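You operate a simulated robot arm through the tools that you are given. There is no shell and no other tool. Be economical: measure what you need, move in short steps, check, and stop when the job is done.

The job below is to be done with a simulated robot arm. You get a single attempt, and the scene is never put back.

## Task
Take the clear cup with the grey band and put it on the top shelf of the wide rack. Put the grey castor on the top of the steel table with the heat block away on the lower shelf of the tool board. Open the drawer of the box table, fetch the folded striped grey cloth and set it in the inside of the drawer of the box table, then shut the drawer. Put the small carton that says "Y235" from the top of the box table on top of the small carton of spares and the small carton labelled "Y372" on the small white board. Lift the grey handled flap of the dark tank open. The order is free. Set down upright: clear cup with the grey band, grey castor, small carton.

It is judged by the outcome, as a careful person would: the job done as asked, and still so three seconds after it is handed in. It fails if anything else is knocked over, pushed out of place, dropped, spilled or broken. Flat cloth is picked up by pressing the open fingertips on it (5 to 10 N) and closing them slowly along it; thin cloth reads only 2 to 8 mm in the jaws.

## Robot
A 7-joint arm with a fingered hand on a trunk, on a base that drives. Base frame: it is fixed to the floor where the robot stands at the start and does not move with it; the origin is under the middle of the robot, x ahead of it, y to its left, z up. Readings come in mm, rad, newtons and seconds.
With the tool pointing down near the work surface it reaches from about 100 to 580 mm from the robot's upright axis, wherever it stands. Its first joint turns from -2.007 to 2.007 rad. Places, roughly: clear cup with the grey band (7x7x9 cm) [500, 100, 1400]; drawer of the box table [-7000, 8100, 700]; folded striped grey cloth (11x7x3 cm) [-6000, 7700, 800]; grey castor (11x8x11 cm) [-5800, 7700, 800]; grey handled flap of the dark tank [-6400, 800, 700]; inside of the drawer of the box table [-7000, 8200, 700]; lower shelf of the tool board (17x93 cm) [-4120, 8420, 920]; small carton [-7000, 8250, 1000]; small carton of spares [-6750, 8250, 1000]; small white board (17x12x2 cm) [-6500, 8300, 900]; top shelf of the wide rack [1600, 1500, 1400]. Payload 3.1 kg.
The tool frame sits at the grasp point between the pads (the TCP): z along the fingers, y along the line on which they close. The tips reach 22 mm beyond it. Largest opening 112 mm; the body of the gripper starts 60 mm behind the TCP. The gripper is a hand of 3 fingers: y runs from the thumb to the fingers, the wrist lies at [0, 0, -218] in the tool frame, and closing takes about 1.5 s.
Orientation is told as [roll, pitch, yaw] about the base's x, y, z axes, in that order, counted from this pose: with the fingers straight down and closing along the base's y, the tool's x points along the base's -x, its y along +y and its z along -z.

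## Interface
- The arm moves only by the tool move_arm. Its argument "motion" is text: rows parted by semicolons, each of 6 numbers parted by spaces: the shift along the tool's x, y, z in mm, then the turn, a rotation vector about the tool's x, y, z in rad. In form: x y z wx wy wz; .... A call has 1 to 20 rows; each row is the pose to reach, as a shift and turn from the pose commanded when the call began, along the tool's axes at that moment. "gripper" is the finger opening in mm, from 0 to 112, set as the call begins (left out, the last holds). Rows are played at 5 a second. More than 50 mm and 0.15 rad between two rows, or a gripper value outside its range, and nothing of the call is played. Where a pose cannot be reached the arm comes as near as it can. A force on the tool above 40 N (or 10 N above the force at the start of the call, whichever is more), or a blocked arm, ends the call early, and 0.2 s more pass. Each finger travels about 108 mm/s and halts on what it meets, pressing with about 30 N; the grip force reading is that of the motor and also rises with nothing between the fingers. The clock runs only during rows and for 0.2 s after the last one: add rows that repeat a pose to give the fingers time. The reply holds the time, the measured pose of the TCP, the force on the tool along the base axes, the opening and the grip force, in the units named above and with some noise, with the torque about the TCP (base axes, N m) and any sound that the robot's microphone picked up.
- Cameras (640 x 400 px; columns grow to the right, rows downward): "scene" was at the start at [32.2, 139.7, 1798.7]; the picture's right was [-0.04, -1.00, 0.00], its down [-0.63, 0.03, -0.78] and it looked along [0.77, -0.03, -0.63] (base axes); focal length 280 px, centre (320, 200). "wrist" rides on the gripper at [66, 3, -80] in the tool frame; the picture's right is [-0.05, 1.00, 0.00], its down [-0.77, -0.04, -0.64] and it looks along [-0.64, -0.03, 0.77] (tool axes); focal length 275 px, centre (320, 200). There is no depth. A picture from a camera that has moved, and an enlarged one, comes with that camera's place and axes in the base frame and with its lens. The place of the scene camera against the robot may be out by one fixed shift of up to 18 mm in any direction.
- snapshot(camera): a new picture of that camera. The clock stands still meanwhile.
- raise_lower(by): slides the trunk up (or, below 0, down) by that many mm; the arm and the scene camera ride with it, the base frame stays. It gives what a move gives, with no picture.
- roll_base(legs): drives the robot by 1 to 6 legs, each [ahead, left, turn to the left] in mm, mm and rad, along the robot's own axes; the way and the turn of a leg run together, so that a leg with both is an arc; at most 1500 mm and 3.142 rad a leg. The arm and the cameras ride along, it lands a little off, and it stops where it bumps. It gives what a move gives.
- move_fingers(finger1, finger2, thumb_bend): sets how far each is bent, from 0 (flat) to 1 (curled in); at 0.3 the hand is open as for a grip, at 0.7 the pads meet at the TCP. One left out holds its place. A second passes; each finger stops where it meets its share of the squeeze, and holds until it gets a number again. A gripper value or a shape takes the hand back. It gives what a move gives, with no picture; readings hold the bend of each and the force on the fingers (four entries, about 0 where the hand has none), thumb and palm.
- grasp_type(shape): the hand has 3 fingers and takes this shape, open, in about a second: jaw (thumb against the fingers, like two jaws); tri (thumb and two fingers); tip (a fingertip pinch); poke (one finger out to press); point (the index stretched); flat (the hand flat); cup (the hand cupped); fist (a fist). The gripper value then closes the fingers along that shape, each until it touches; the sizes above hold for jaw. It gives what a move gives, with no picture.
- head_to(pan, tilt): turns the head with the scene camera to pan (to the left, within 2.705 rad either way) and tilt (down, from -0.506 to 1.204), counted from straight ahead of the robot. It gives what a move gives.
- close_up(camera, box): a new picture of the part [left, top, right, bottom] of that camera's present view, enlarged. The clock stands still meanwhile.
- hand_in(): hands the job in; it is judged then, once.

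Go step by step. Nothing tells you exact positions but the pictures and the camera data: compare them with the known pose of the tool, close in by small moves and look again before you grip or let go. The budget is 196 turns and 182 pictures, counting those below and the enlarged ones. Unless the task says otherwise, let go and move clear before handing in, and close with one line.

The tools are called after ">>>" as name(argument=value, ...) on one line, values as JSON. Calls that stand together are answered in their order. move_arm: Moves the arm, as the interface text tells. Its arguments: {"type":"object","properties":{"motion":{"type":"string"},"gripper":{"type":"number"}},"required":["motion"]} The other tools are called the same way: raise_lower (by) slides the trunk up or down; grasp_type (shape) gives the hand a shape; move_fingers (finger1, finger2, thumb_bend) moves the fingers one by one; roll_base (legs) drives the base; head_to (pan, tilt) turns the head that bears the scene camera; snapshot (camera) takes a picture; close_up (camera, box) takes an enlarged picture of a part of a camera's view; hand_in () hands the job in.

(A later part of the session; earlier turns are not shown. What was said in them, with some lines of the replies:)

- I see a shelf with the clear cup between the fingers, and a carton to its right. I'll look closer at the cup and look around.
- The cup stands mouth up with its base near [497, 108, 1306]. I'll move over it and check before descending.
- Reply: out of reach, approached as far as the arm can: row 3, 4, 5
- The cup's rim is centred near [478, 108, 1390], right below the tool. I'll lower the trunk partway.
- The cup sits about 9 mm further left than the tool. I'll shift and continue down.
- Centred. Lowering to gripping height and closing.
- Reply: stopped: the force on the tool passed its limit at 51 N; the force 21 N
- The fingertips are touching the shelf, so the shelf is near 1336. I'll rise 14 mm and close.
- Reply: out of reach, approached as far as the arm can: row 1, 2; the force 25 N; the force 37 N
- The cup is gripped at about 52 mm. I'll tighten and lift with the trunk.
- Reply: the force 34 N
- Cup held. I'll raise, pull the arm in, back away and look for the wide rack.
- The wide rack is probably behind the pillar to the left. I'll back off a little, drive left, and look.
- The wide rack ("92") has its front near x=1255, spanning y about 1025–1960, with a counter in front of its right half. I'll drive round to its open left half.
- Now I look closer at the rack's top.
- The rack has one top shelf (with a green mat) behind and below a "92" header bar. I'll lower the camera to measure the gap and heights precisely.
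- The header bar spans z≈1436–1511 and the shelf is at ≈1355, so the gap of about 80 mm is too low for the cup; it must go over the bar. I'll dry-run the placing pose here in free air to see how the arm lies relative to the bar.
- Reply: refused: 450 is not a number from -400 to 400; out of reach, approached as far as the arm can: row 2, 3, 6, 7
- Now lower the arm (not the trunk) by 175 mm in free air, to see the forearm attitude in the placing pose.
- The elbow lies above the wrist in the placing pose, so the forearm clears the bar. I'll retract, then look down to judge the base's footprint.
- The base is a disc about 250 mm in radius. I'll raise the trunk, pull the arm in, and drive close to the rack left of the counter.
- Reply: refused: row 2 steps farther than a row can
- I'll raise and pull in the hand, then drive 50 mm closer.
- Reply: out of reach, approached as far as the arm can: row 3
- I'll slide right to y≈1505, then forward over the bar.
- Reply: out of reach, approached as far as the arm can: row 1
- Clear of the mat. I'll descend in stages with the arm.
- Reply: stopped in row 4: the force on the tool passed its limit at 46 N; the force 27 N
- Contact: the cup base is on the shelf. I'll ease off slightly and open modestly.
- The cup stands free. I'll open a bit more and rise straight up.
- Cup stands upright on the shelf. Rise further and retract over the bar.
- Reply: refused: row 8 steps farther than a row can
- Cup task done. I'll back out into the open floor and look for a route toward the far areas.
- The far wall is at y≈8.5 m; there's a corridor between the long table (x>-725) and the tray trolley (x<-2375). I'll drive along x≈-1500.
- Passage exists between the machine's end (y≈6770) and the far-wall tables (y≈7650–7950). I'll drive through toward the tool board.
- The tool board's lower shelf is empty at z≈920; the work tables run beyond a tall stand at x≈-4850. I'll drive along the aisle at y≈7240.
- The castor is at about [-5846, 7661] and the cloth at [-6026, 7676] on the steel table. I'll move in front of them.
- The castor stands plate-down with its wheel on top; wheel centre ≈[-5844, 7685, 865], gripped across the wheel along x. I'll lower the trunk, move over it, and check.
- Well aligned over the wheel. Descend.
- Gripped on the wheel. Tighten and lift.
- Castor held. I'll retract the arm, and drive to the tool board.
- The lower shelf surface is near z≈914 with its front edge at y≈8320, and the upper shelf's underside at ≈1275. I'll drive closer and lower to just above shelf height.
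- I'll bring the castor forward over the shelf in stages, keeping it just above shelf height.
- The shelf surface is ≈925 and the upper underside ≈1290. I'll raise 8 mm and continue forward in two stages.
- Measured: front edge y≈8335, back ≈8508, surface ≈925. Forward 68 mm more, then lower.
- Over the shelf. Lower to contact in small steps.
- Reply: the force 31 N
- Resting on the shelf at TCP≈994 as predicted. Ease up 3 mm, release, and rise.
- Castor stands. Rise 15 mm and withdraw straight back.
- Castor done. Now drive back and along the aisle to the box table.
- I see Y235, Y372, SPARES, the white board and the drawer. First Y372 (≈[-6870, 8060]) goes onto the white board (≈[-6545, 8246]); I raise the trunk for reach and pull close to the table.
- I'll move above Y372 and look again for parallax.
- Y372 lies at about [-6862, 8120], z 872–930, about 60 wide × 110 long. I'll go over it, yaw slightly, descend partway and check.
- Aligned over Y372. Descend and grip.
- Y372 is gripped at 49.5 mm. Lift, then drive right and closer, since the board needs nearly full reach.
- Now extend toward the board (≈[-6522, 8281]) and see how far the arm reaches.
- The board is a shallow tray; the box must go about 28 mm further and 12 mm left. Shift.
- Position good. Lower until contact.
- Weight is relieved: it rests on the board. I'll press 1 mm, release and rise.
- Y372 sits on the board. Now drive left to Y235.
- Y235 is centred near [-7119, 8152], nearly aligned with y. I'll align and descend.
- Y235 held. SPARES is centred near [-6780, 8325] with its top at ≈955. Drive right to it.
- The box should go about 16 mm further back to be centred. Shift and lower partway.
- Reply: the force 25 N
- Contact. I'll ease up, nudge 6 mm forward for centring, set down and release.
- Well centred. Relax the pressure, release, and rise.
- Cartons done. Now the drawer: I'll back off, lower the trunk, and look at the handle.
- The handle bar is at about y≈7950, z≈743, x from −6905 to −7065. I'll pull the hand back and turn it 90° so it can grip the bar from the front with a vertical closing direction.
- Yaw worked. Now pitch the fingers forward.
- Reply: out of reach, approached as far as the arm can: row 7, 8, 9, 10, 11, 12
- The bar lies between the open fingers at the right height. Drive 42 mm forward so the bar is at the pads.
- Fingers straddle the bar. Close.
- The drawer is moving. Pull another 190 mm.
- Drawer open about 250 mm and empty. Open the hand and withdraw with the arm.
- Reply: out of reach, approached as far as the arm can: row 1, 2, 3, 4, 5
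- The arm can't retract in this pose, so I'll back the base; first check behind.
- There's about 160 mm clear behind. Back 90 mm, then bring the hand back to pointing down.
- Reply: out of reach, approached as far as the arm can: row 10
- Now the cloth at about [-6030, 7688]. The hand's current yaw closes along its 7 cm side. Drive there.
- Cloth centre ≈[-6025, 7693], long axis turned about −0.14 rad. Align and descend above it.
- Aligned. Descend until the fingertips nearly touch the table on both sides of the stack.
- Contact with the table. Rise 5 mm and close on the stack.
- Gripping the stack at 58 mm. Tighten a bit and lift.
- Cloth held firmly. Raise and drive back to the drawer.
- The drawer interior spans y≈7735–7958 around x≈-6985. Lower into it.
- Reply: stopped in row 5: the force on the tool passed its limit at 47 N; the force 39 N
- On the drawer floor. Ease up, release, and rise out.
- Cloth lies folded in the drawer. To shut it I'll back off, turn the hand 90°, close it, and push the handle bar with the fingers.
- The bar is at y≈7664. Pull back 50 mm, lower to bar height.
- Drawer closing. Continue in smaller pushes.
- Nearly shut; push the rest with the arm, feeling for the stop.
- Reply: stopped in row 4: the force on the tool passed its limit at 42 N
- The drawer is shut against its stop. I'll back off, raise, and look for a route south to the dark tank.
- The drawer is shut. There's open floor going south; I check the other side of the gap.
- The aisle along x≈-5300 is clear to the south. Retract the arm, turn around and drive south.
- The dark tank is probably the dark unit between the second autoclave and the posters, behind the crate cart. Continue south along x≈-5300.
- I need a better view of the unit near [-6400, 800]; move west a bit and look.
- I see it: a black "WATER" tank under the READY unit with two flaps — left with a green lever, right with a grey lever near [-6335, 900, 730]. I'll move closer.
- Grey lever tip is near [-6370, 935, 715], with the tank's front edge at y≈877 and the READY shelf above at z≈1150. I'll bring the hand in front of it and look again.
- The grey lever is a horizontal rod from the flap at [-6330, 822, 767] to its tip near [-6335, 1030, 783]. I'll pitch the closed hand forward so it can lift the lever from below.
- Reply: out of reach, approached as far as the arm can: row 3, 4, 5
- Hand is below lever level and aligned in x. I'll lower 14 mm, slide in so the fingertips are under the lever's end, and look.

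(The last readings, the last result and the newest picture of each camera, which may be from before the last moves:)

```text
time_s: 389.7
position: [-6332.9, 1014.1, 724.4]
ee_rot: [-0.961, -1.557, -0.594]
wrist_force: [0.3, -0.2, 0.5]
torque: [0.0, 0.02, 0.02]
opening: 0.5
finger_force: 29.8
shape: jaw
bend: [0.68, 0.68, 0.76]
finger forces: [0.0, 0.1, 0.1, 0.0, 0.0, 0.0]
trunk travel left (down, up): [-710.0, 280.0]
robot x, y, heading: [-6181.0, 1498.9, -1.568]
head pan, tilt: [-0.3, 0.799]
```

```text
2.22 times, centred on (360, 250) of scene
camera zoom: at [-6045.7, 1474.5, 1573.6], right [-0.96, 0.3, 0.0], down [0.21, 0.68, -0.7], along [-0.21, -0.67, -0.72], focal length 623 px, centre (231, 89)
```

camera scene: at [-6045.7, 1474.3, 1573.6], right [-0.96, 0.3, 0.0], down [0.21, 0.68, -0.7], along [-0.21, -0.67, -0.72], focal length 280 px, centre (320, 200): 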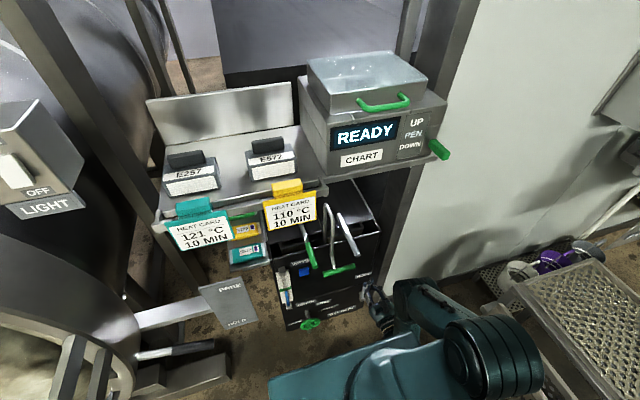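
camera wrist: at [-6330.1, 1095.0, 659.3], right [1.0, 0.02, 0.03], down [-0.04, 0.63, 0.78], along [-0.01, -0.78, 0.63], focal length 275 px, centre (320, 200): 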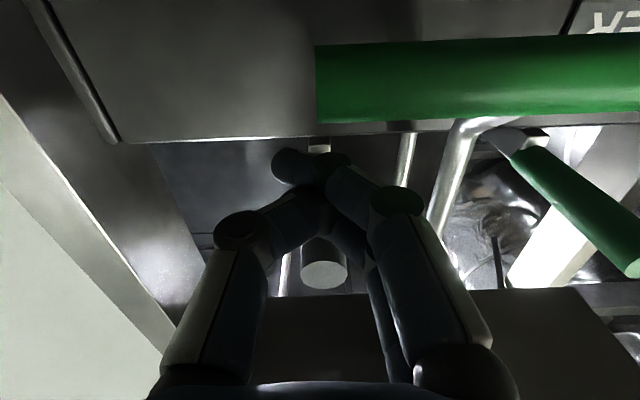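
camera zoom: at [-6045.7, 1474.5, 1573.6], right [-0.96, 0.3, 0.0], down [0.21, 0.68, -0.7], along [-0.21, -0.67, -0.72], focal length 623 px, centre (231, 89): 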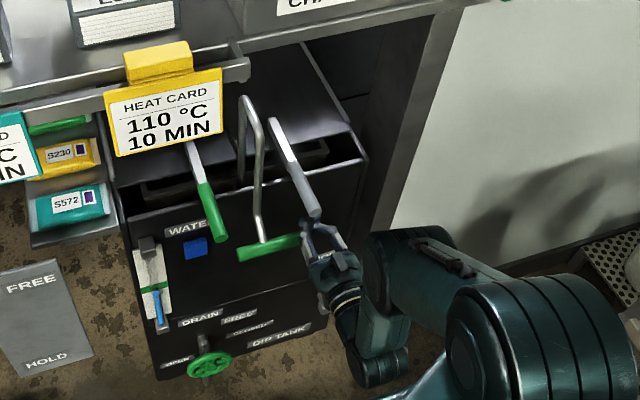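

The fingertips are just under the lever end. Lift straight up 60 mm.

>>> move_arm(motion="-12 0 0 0 0 0; -24 0 0 0 0 0; -36 0 0 0 0 0; -50 0 0 0 0 0; -65 0 0 0 0 0; -80 0 0 0 0 0; -80 0 0 0 0 0")

>>> close_up(camera="scene", box=[260, 160, 460, 340])

>>> snapshot(camera="wrist")

```text
time_s: 391.3
position: [-6328.2, 1012.5, 802.2]
ee_rot: [-1.05, -1.557, -0.501]
wrist_force: [4.0, -0.4, -1.7]
torque: [0.0, 0.04, 0.02]
opening: 0.1
finger_force: 30.0
shape: jaw
bend: [0.68, 0.68, 0.77]
finger forces: [0.0, 5.6, 0.0, 0.0, 0.1, 0.1]
trunk travel left (down, up): [-710.0, 280.0]
robot x, y, heading: [-6181.9, 1501.1, -1.565]
head pan, tilt: [-0.3, 0.799]
```

```text
2.22 times, centred on (360, 250) of scene
camera zoom: at [-6045.8, 1473.5, 1573.8], right [-0.96, 0.3, 0.0], down [0.21, 0.69, -0.7], along [-0.21, -0.67, -0.72], focal length 623 px, centre (231, 89)
```

zoom: 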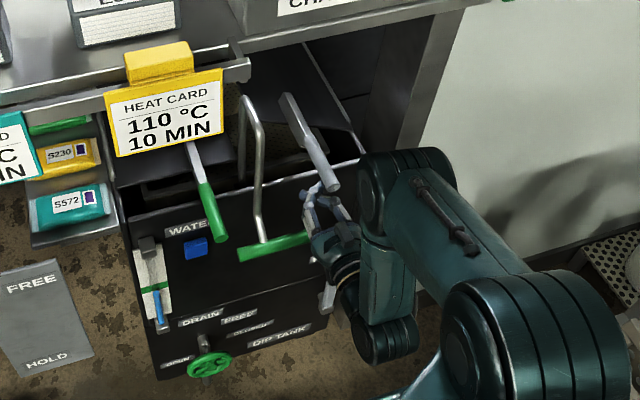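

```text
21 pictures are left
camera wrist: at [-6327.1, 1091.8, 736.4], right [1.0, 0.02, 0.04], down [-0.04, 0.63, 0.78], along [-0.01, -0.78, 0.63], focal length 275 px, centre (320, 200)
```

wrist: 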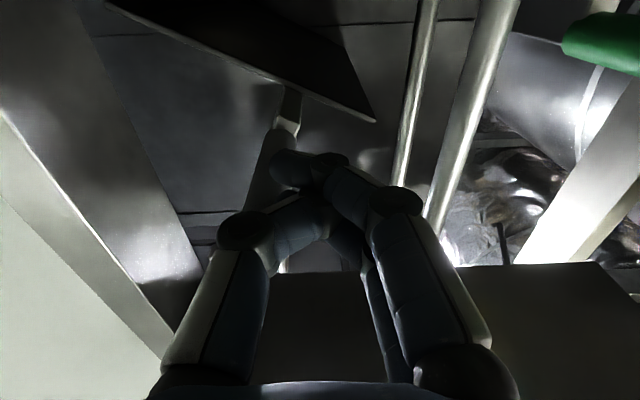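

The flap is side-hinged (along y, on the wall side, near x≈-6440): the lever swings up and toward −x. I'll follow that arc.

>>> move_arm(motion="-8 -6 0 0 0 0; -15 -12 0 0 0 0; -26 -22 0 0 0 0; -34 -30 0 0 0 0; -42 -38 0 0 0 0; -49 -46 0 0 0 0; -54 -54 0 0 0 0; -54 -54 0 0 0 0")

>>> close_up(camera="scene", box=[260, 160, 460, 340])

>>> snapshot(camera="wrist")

```text
time_s: 393.1
position: [-6384.6, 1009.7, 857.5]
ee_rot: [-0.901, -1.554, -0.652]
wrist_force: [3.2, 4.2, -7.8]
torque: [-0.1, -0.17, -0.13]
opening: 0.0
finger_force: 30.4
shape: jaw
bend: [0.68, 0.69, 0.77]
finger forces: [0.0, 5.3, 0.0, 0.0, 4.4, 0.0]
trunk travel left (down, up): [-710.0, 280.0]
robot x, y, heading: [-6183.0, 1499.3, -1.569]
head pan, tilt: [-0.3, 0.799]
```

```text
2.22 times, centred on (360, 250) of scene
camera zoom: at [-6045.5, 1474.1, 1573.6], right [-0.96, 0.3, 0.0], down [0.21, 0.68, -0.7], along [-0.21, -0.67, -0.72], focal length 623 px, centre (231, 89)
```

zoom: 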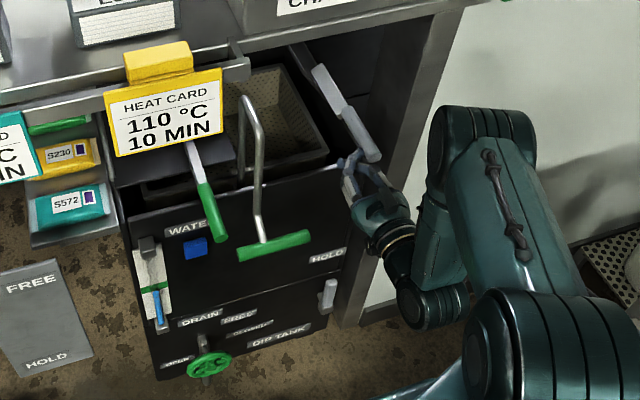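

```text
19 pictures are left
camera wrist: at [-6382.0, 1091.1, 792.2], right [1.0, 0.02, 0.03], down [-0.04, 0.63, 0.78], along [-0.01, -0.78, 0.63], focal length 275 px, centre (320, 200)
```

wrist: 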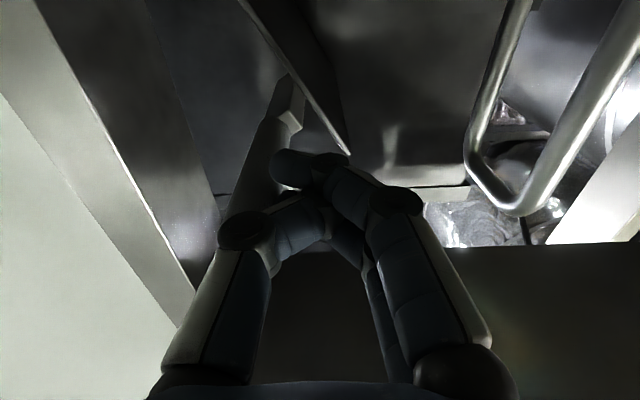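

Good — about 59° open. Continue along the arc.

>>> move_arm(motion="-5 -10 0 0 0 0; -9 -22 0 0 0 0; -12 -36 0 0 0 0; -14 -48 0 0 0 0; -15 -58 0 0 0 0; -15 -68 0 0 0 0; -15 -68 0 0 0 0")

>>> close_up(camera="scene", box=[260, 160, 460, 340])

>>> snapshot(camera="wrist")

```text
time_s: 394.7
position: [-6453.2, 1008.2, 875.0]
ee_rot: [-1.218, -1.558, -0.334]
wrist_force: [4.0, 6.0, 0.0]
torque: [-0.03, 0.02, -0.21]
opening: 0.2
finger_force: 30.0
shape: jaw
bend: [0.68, 0.69, 0.77]
finger forces: [0.1, 0.0, 0.1, 0.0, 6.9, 0.0]
trunk travel left (down, up): [-710.0, 280.0]
robot x, y, heading: [-6184.2, 1499.9, -1.568]
head pan, tilt: [-0.3, 0.799]
```

```text
2.22 times, centred on (360, 250) of scene
camera zoom: at [-6044.7, 1475.7, 1573.7], right [-0.96, 0.3, 0.0], down [0.21, 0.68, -0.7], along [-0.21, -0.67, -0.72], focal length 623 px, centre (231, 89)
```

zoom: 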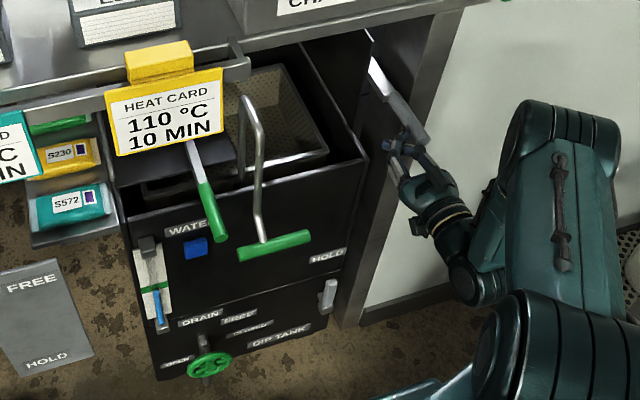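

```text
17 pictures are left
camera wrist: at [-6451.2, 1090.0, 808.9], right [1.0, 0.02, 0.03], down [-0.04, 0.63, 0.77], along [-0.01, -0.78, 0.63], focal length 275 px, centre (320, 200)
```

wrist: 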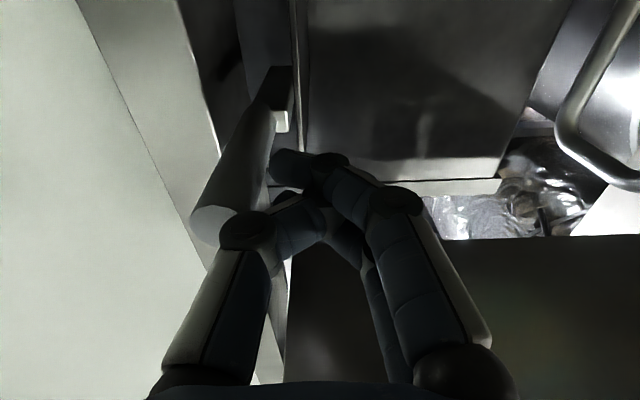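

Flap is about vertical now. Push a bit further to its stop.

>>> move_arm(motion="1 -8 0 0 0 0; 2 -16 0 0 0 0; 4 -24 0 0 0 0; 6 -32 0 0 0 0; 8 -40 0 0 0 0; 8 -40 0 0 0 0")

>>> close_up(camera="scene", box=[260, 160, 460, 340])

>>> snapshot(camera="wrist")

```text
time_s: 395.9
position: [-6482.4, 1012.6, 866.5]
ee_rot: [-0.399, -1.556, -1.142]
wrist_force: [17.9, 18.5, 1.9]
torque: [-0.12, 0.1, -0.52]
opening: 0.1
finger_force: 29.9
shape: jaw
bend: [0.69, 0.68, 0.77]
finger forces: [0.0, 7.3, 0.1, 0.0, 21.1, 0.0]
trunk travel left (down, up): [-710.0, 280.0]
robot x, y, heading: [-6179.2, 1499.0, -1.571]
head pan, tilt: [-0.3, 0.799]
stopped in row 6: the force on the tool passed its limit at 42 N (the readings are from after the stop); the commanded pose is now the measured one
```

```text
2.22 times, centred on (360, 250) of scene
camera zoom: at [-6042.1, 1479.8, 1573.5], right [-0.96, 0.3, 0.0], down [0.21, 0.68, -0.7], along [-0.21, -0.67, -0.71], focal length 623 px, centre (231, 89)
```

zoom: 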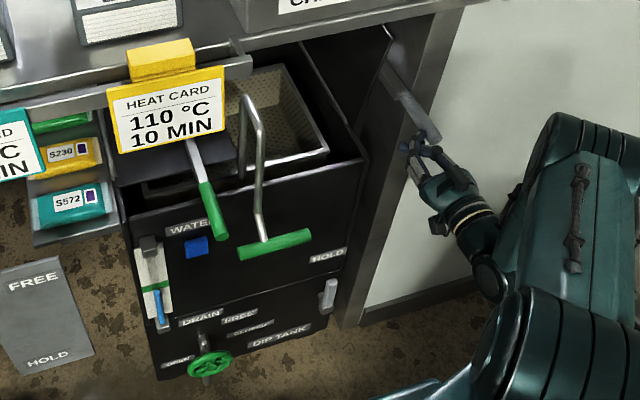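

```text
15 pictures are left
camera wrist: at [-6481.8, 1094.3, 800.8], right [1.0, 0.03, 0.04], down [-0.05, 0.62, 0.78], along [0.0, -0.78, 0.62], focal length 275 px, centre (320, 200)
```

wrist: 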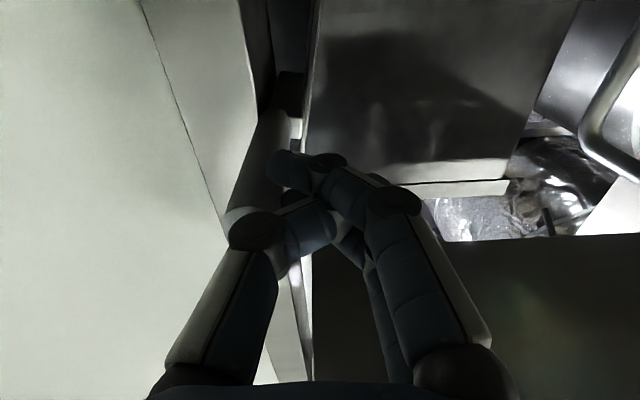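

The flap has reached its stop past vertical. Ease off sideways, retreat, and check it stays.

>>> move_arm(motion="0 10 0 0 0 0; 0 25 0 0 0 0; 0 40 0 0 0 0; 0 40 -40 0 0 0; 0 40 -80 0 0 0; 0 40 -120 0 0 0; 0 40 -150 0 0 0")

>>> snapshot(camera="wrist")

>>> close_up(camera="scene", box=[260, 160, 460, 340])

```text
time_s: 397.5
position: [-6455.6, 1160.5, 868.0]
ee_rot: [-0.496, -1.554, -1.049]
wrist_force: [0.1, 0.5, 0.8]
torque: [-0.01, 0.02, 0.01]
opening: 0.2
finger_force: 29.7
shape: jaw
bend: [0.69, 0.69, 0.77]
finger forces: [0.1, 0.1, 0.0, 0.0, 0.1, 0.0]
trunk travel left (down, up): [-710.0, 280.0]
robot x, y, heading: [-6178.6, 1502.7, -1.568]
head pan, tilt: [-0.3, 0.799]
```

```text
14 pictures are left
camera wrist: at [-6454.3, 1242.4, 802.6], right [1.0, 0.02, 0.04], down [-0.05, 0.62, 0.78], along [-0.01, -0.78, 0.62], focal length 275 px, centre (320, 200)
```

wrist: 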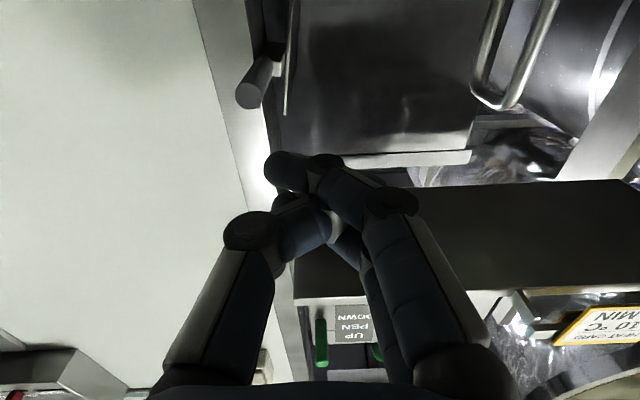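

```text
2.22 times, centred on (360, 250) of scene
camera zoom: at [-6045.3, 1475.6, 1573.6], right [-0.96, 0.3, 0.0], down [0.21, 0.68, -0.7], along [-0.21, -0.67, -0.72], focal length 623 px, centre (231, 89)
```

zoom: 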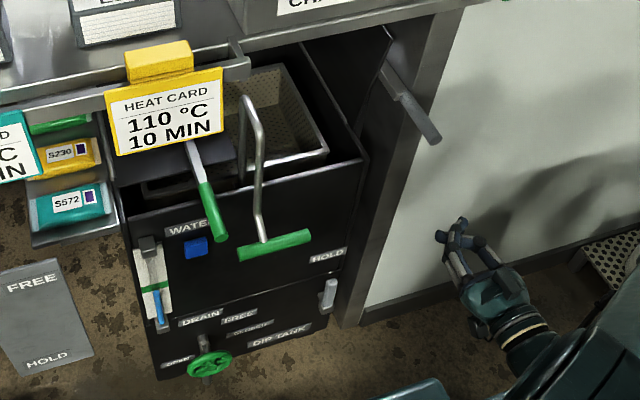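

The flap stays open past vertical. I'll back the robot away and check once more.

>>> roll_base(legs=[[-250, 0, 0]])

>>> move_arm(motion="0 0 0 0 0 0; 0 0 0 0 0 0; 0 0 0 0 0 0; 0 0 0 0 0 0; 0 0 0 0 0 0; 0 0 0 0 0 0; 0 0 0 0 0 0; 0 0 0 0 0 0; 0 0 0 0 0 0; 0 0 0 0 0 0")

>>> snapshot(camera="scene")

```text
time_s: 399.3
position: [-6455.0, 1409.1, 867.5]
ee_rot: [-0.462, -1.556, -1.084]
wrist_force: [0.0, -1.0, 0.1]
torque: [0.02, 0.04, 0.02]
opening: 0.1
finger_force: 30.1
shape: jaw
bend: [0.69, 0.69, 0.77]
finger forces: [0.0, 0.0, 0.0, 0.0, 0.0, 0.0]
trunk travel left (down, up): [-710.0, 280.0]
robot x, y, heading: [-6176.9, 1749.5, -1.574]
head pan, tilt: [-0.3, 0.799]
```

```text
time_s: 401.5
position: [-6456.0, 1408.9, 868.7]
ee_rot: [-0.443, -1.554, -1.105]
wrist_force: [-1.0, -0.6, 0.7]
torque: [-0.01, -0.05, 0.02]
opening: 0.2
finger_force: 30.2
shape: jaw
bend: [0.69, 0.69, 0.77]
finger forces: [0.0, 0.0, 0.0, 0.0, 0.1, 0.0]
trunk travel left (down, up): [-710.0, 280.0]
robot x, y, heading: [-6183.9, 1751.5, -1.571]
head pan, tilt: [-0.3, 0.799]
```

```text
12 pictures are left
camera scene: at [-6045.2, 1723.8, 1573.6], right [-0.95, 0.3, 0.0], down [0.21, 0.68, -0.7], along [-0.21, -0.67, -0.72], focal length 280 px, centre (320, 200)
```

scene: 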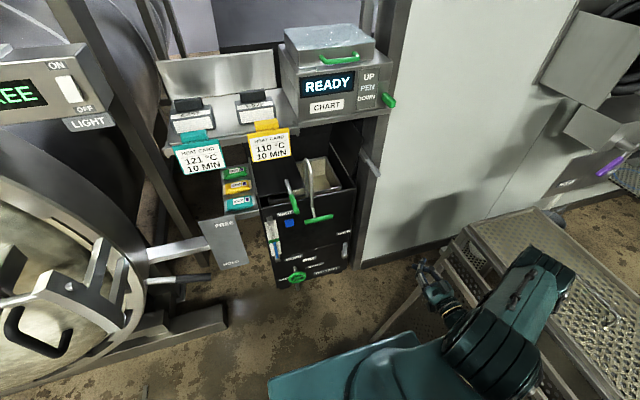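

The grey-handled flap is standing open and the robot is clear of it; the other items were each checked as they were placed. Handing in.

>>> hand_in()

```text
The job is handed in.
```

All the tasks are done and the job is handed in: the cup is on the top shelf of the wide rack, the castor is on the lower shelf of the tool board, and the cloth is in the shut drawer. Y235 is on the spares carton, Y372 is on the white board, and the tank's grey-handled flap is open.
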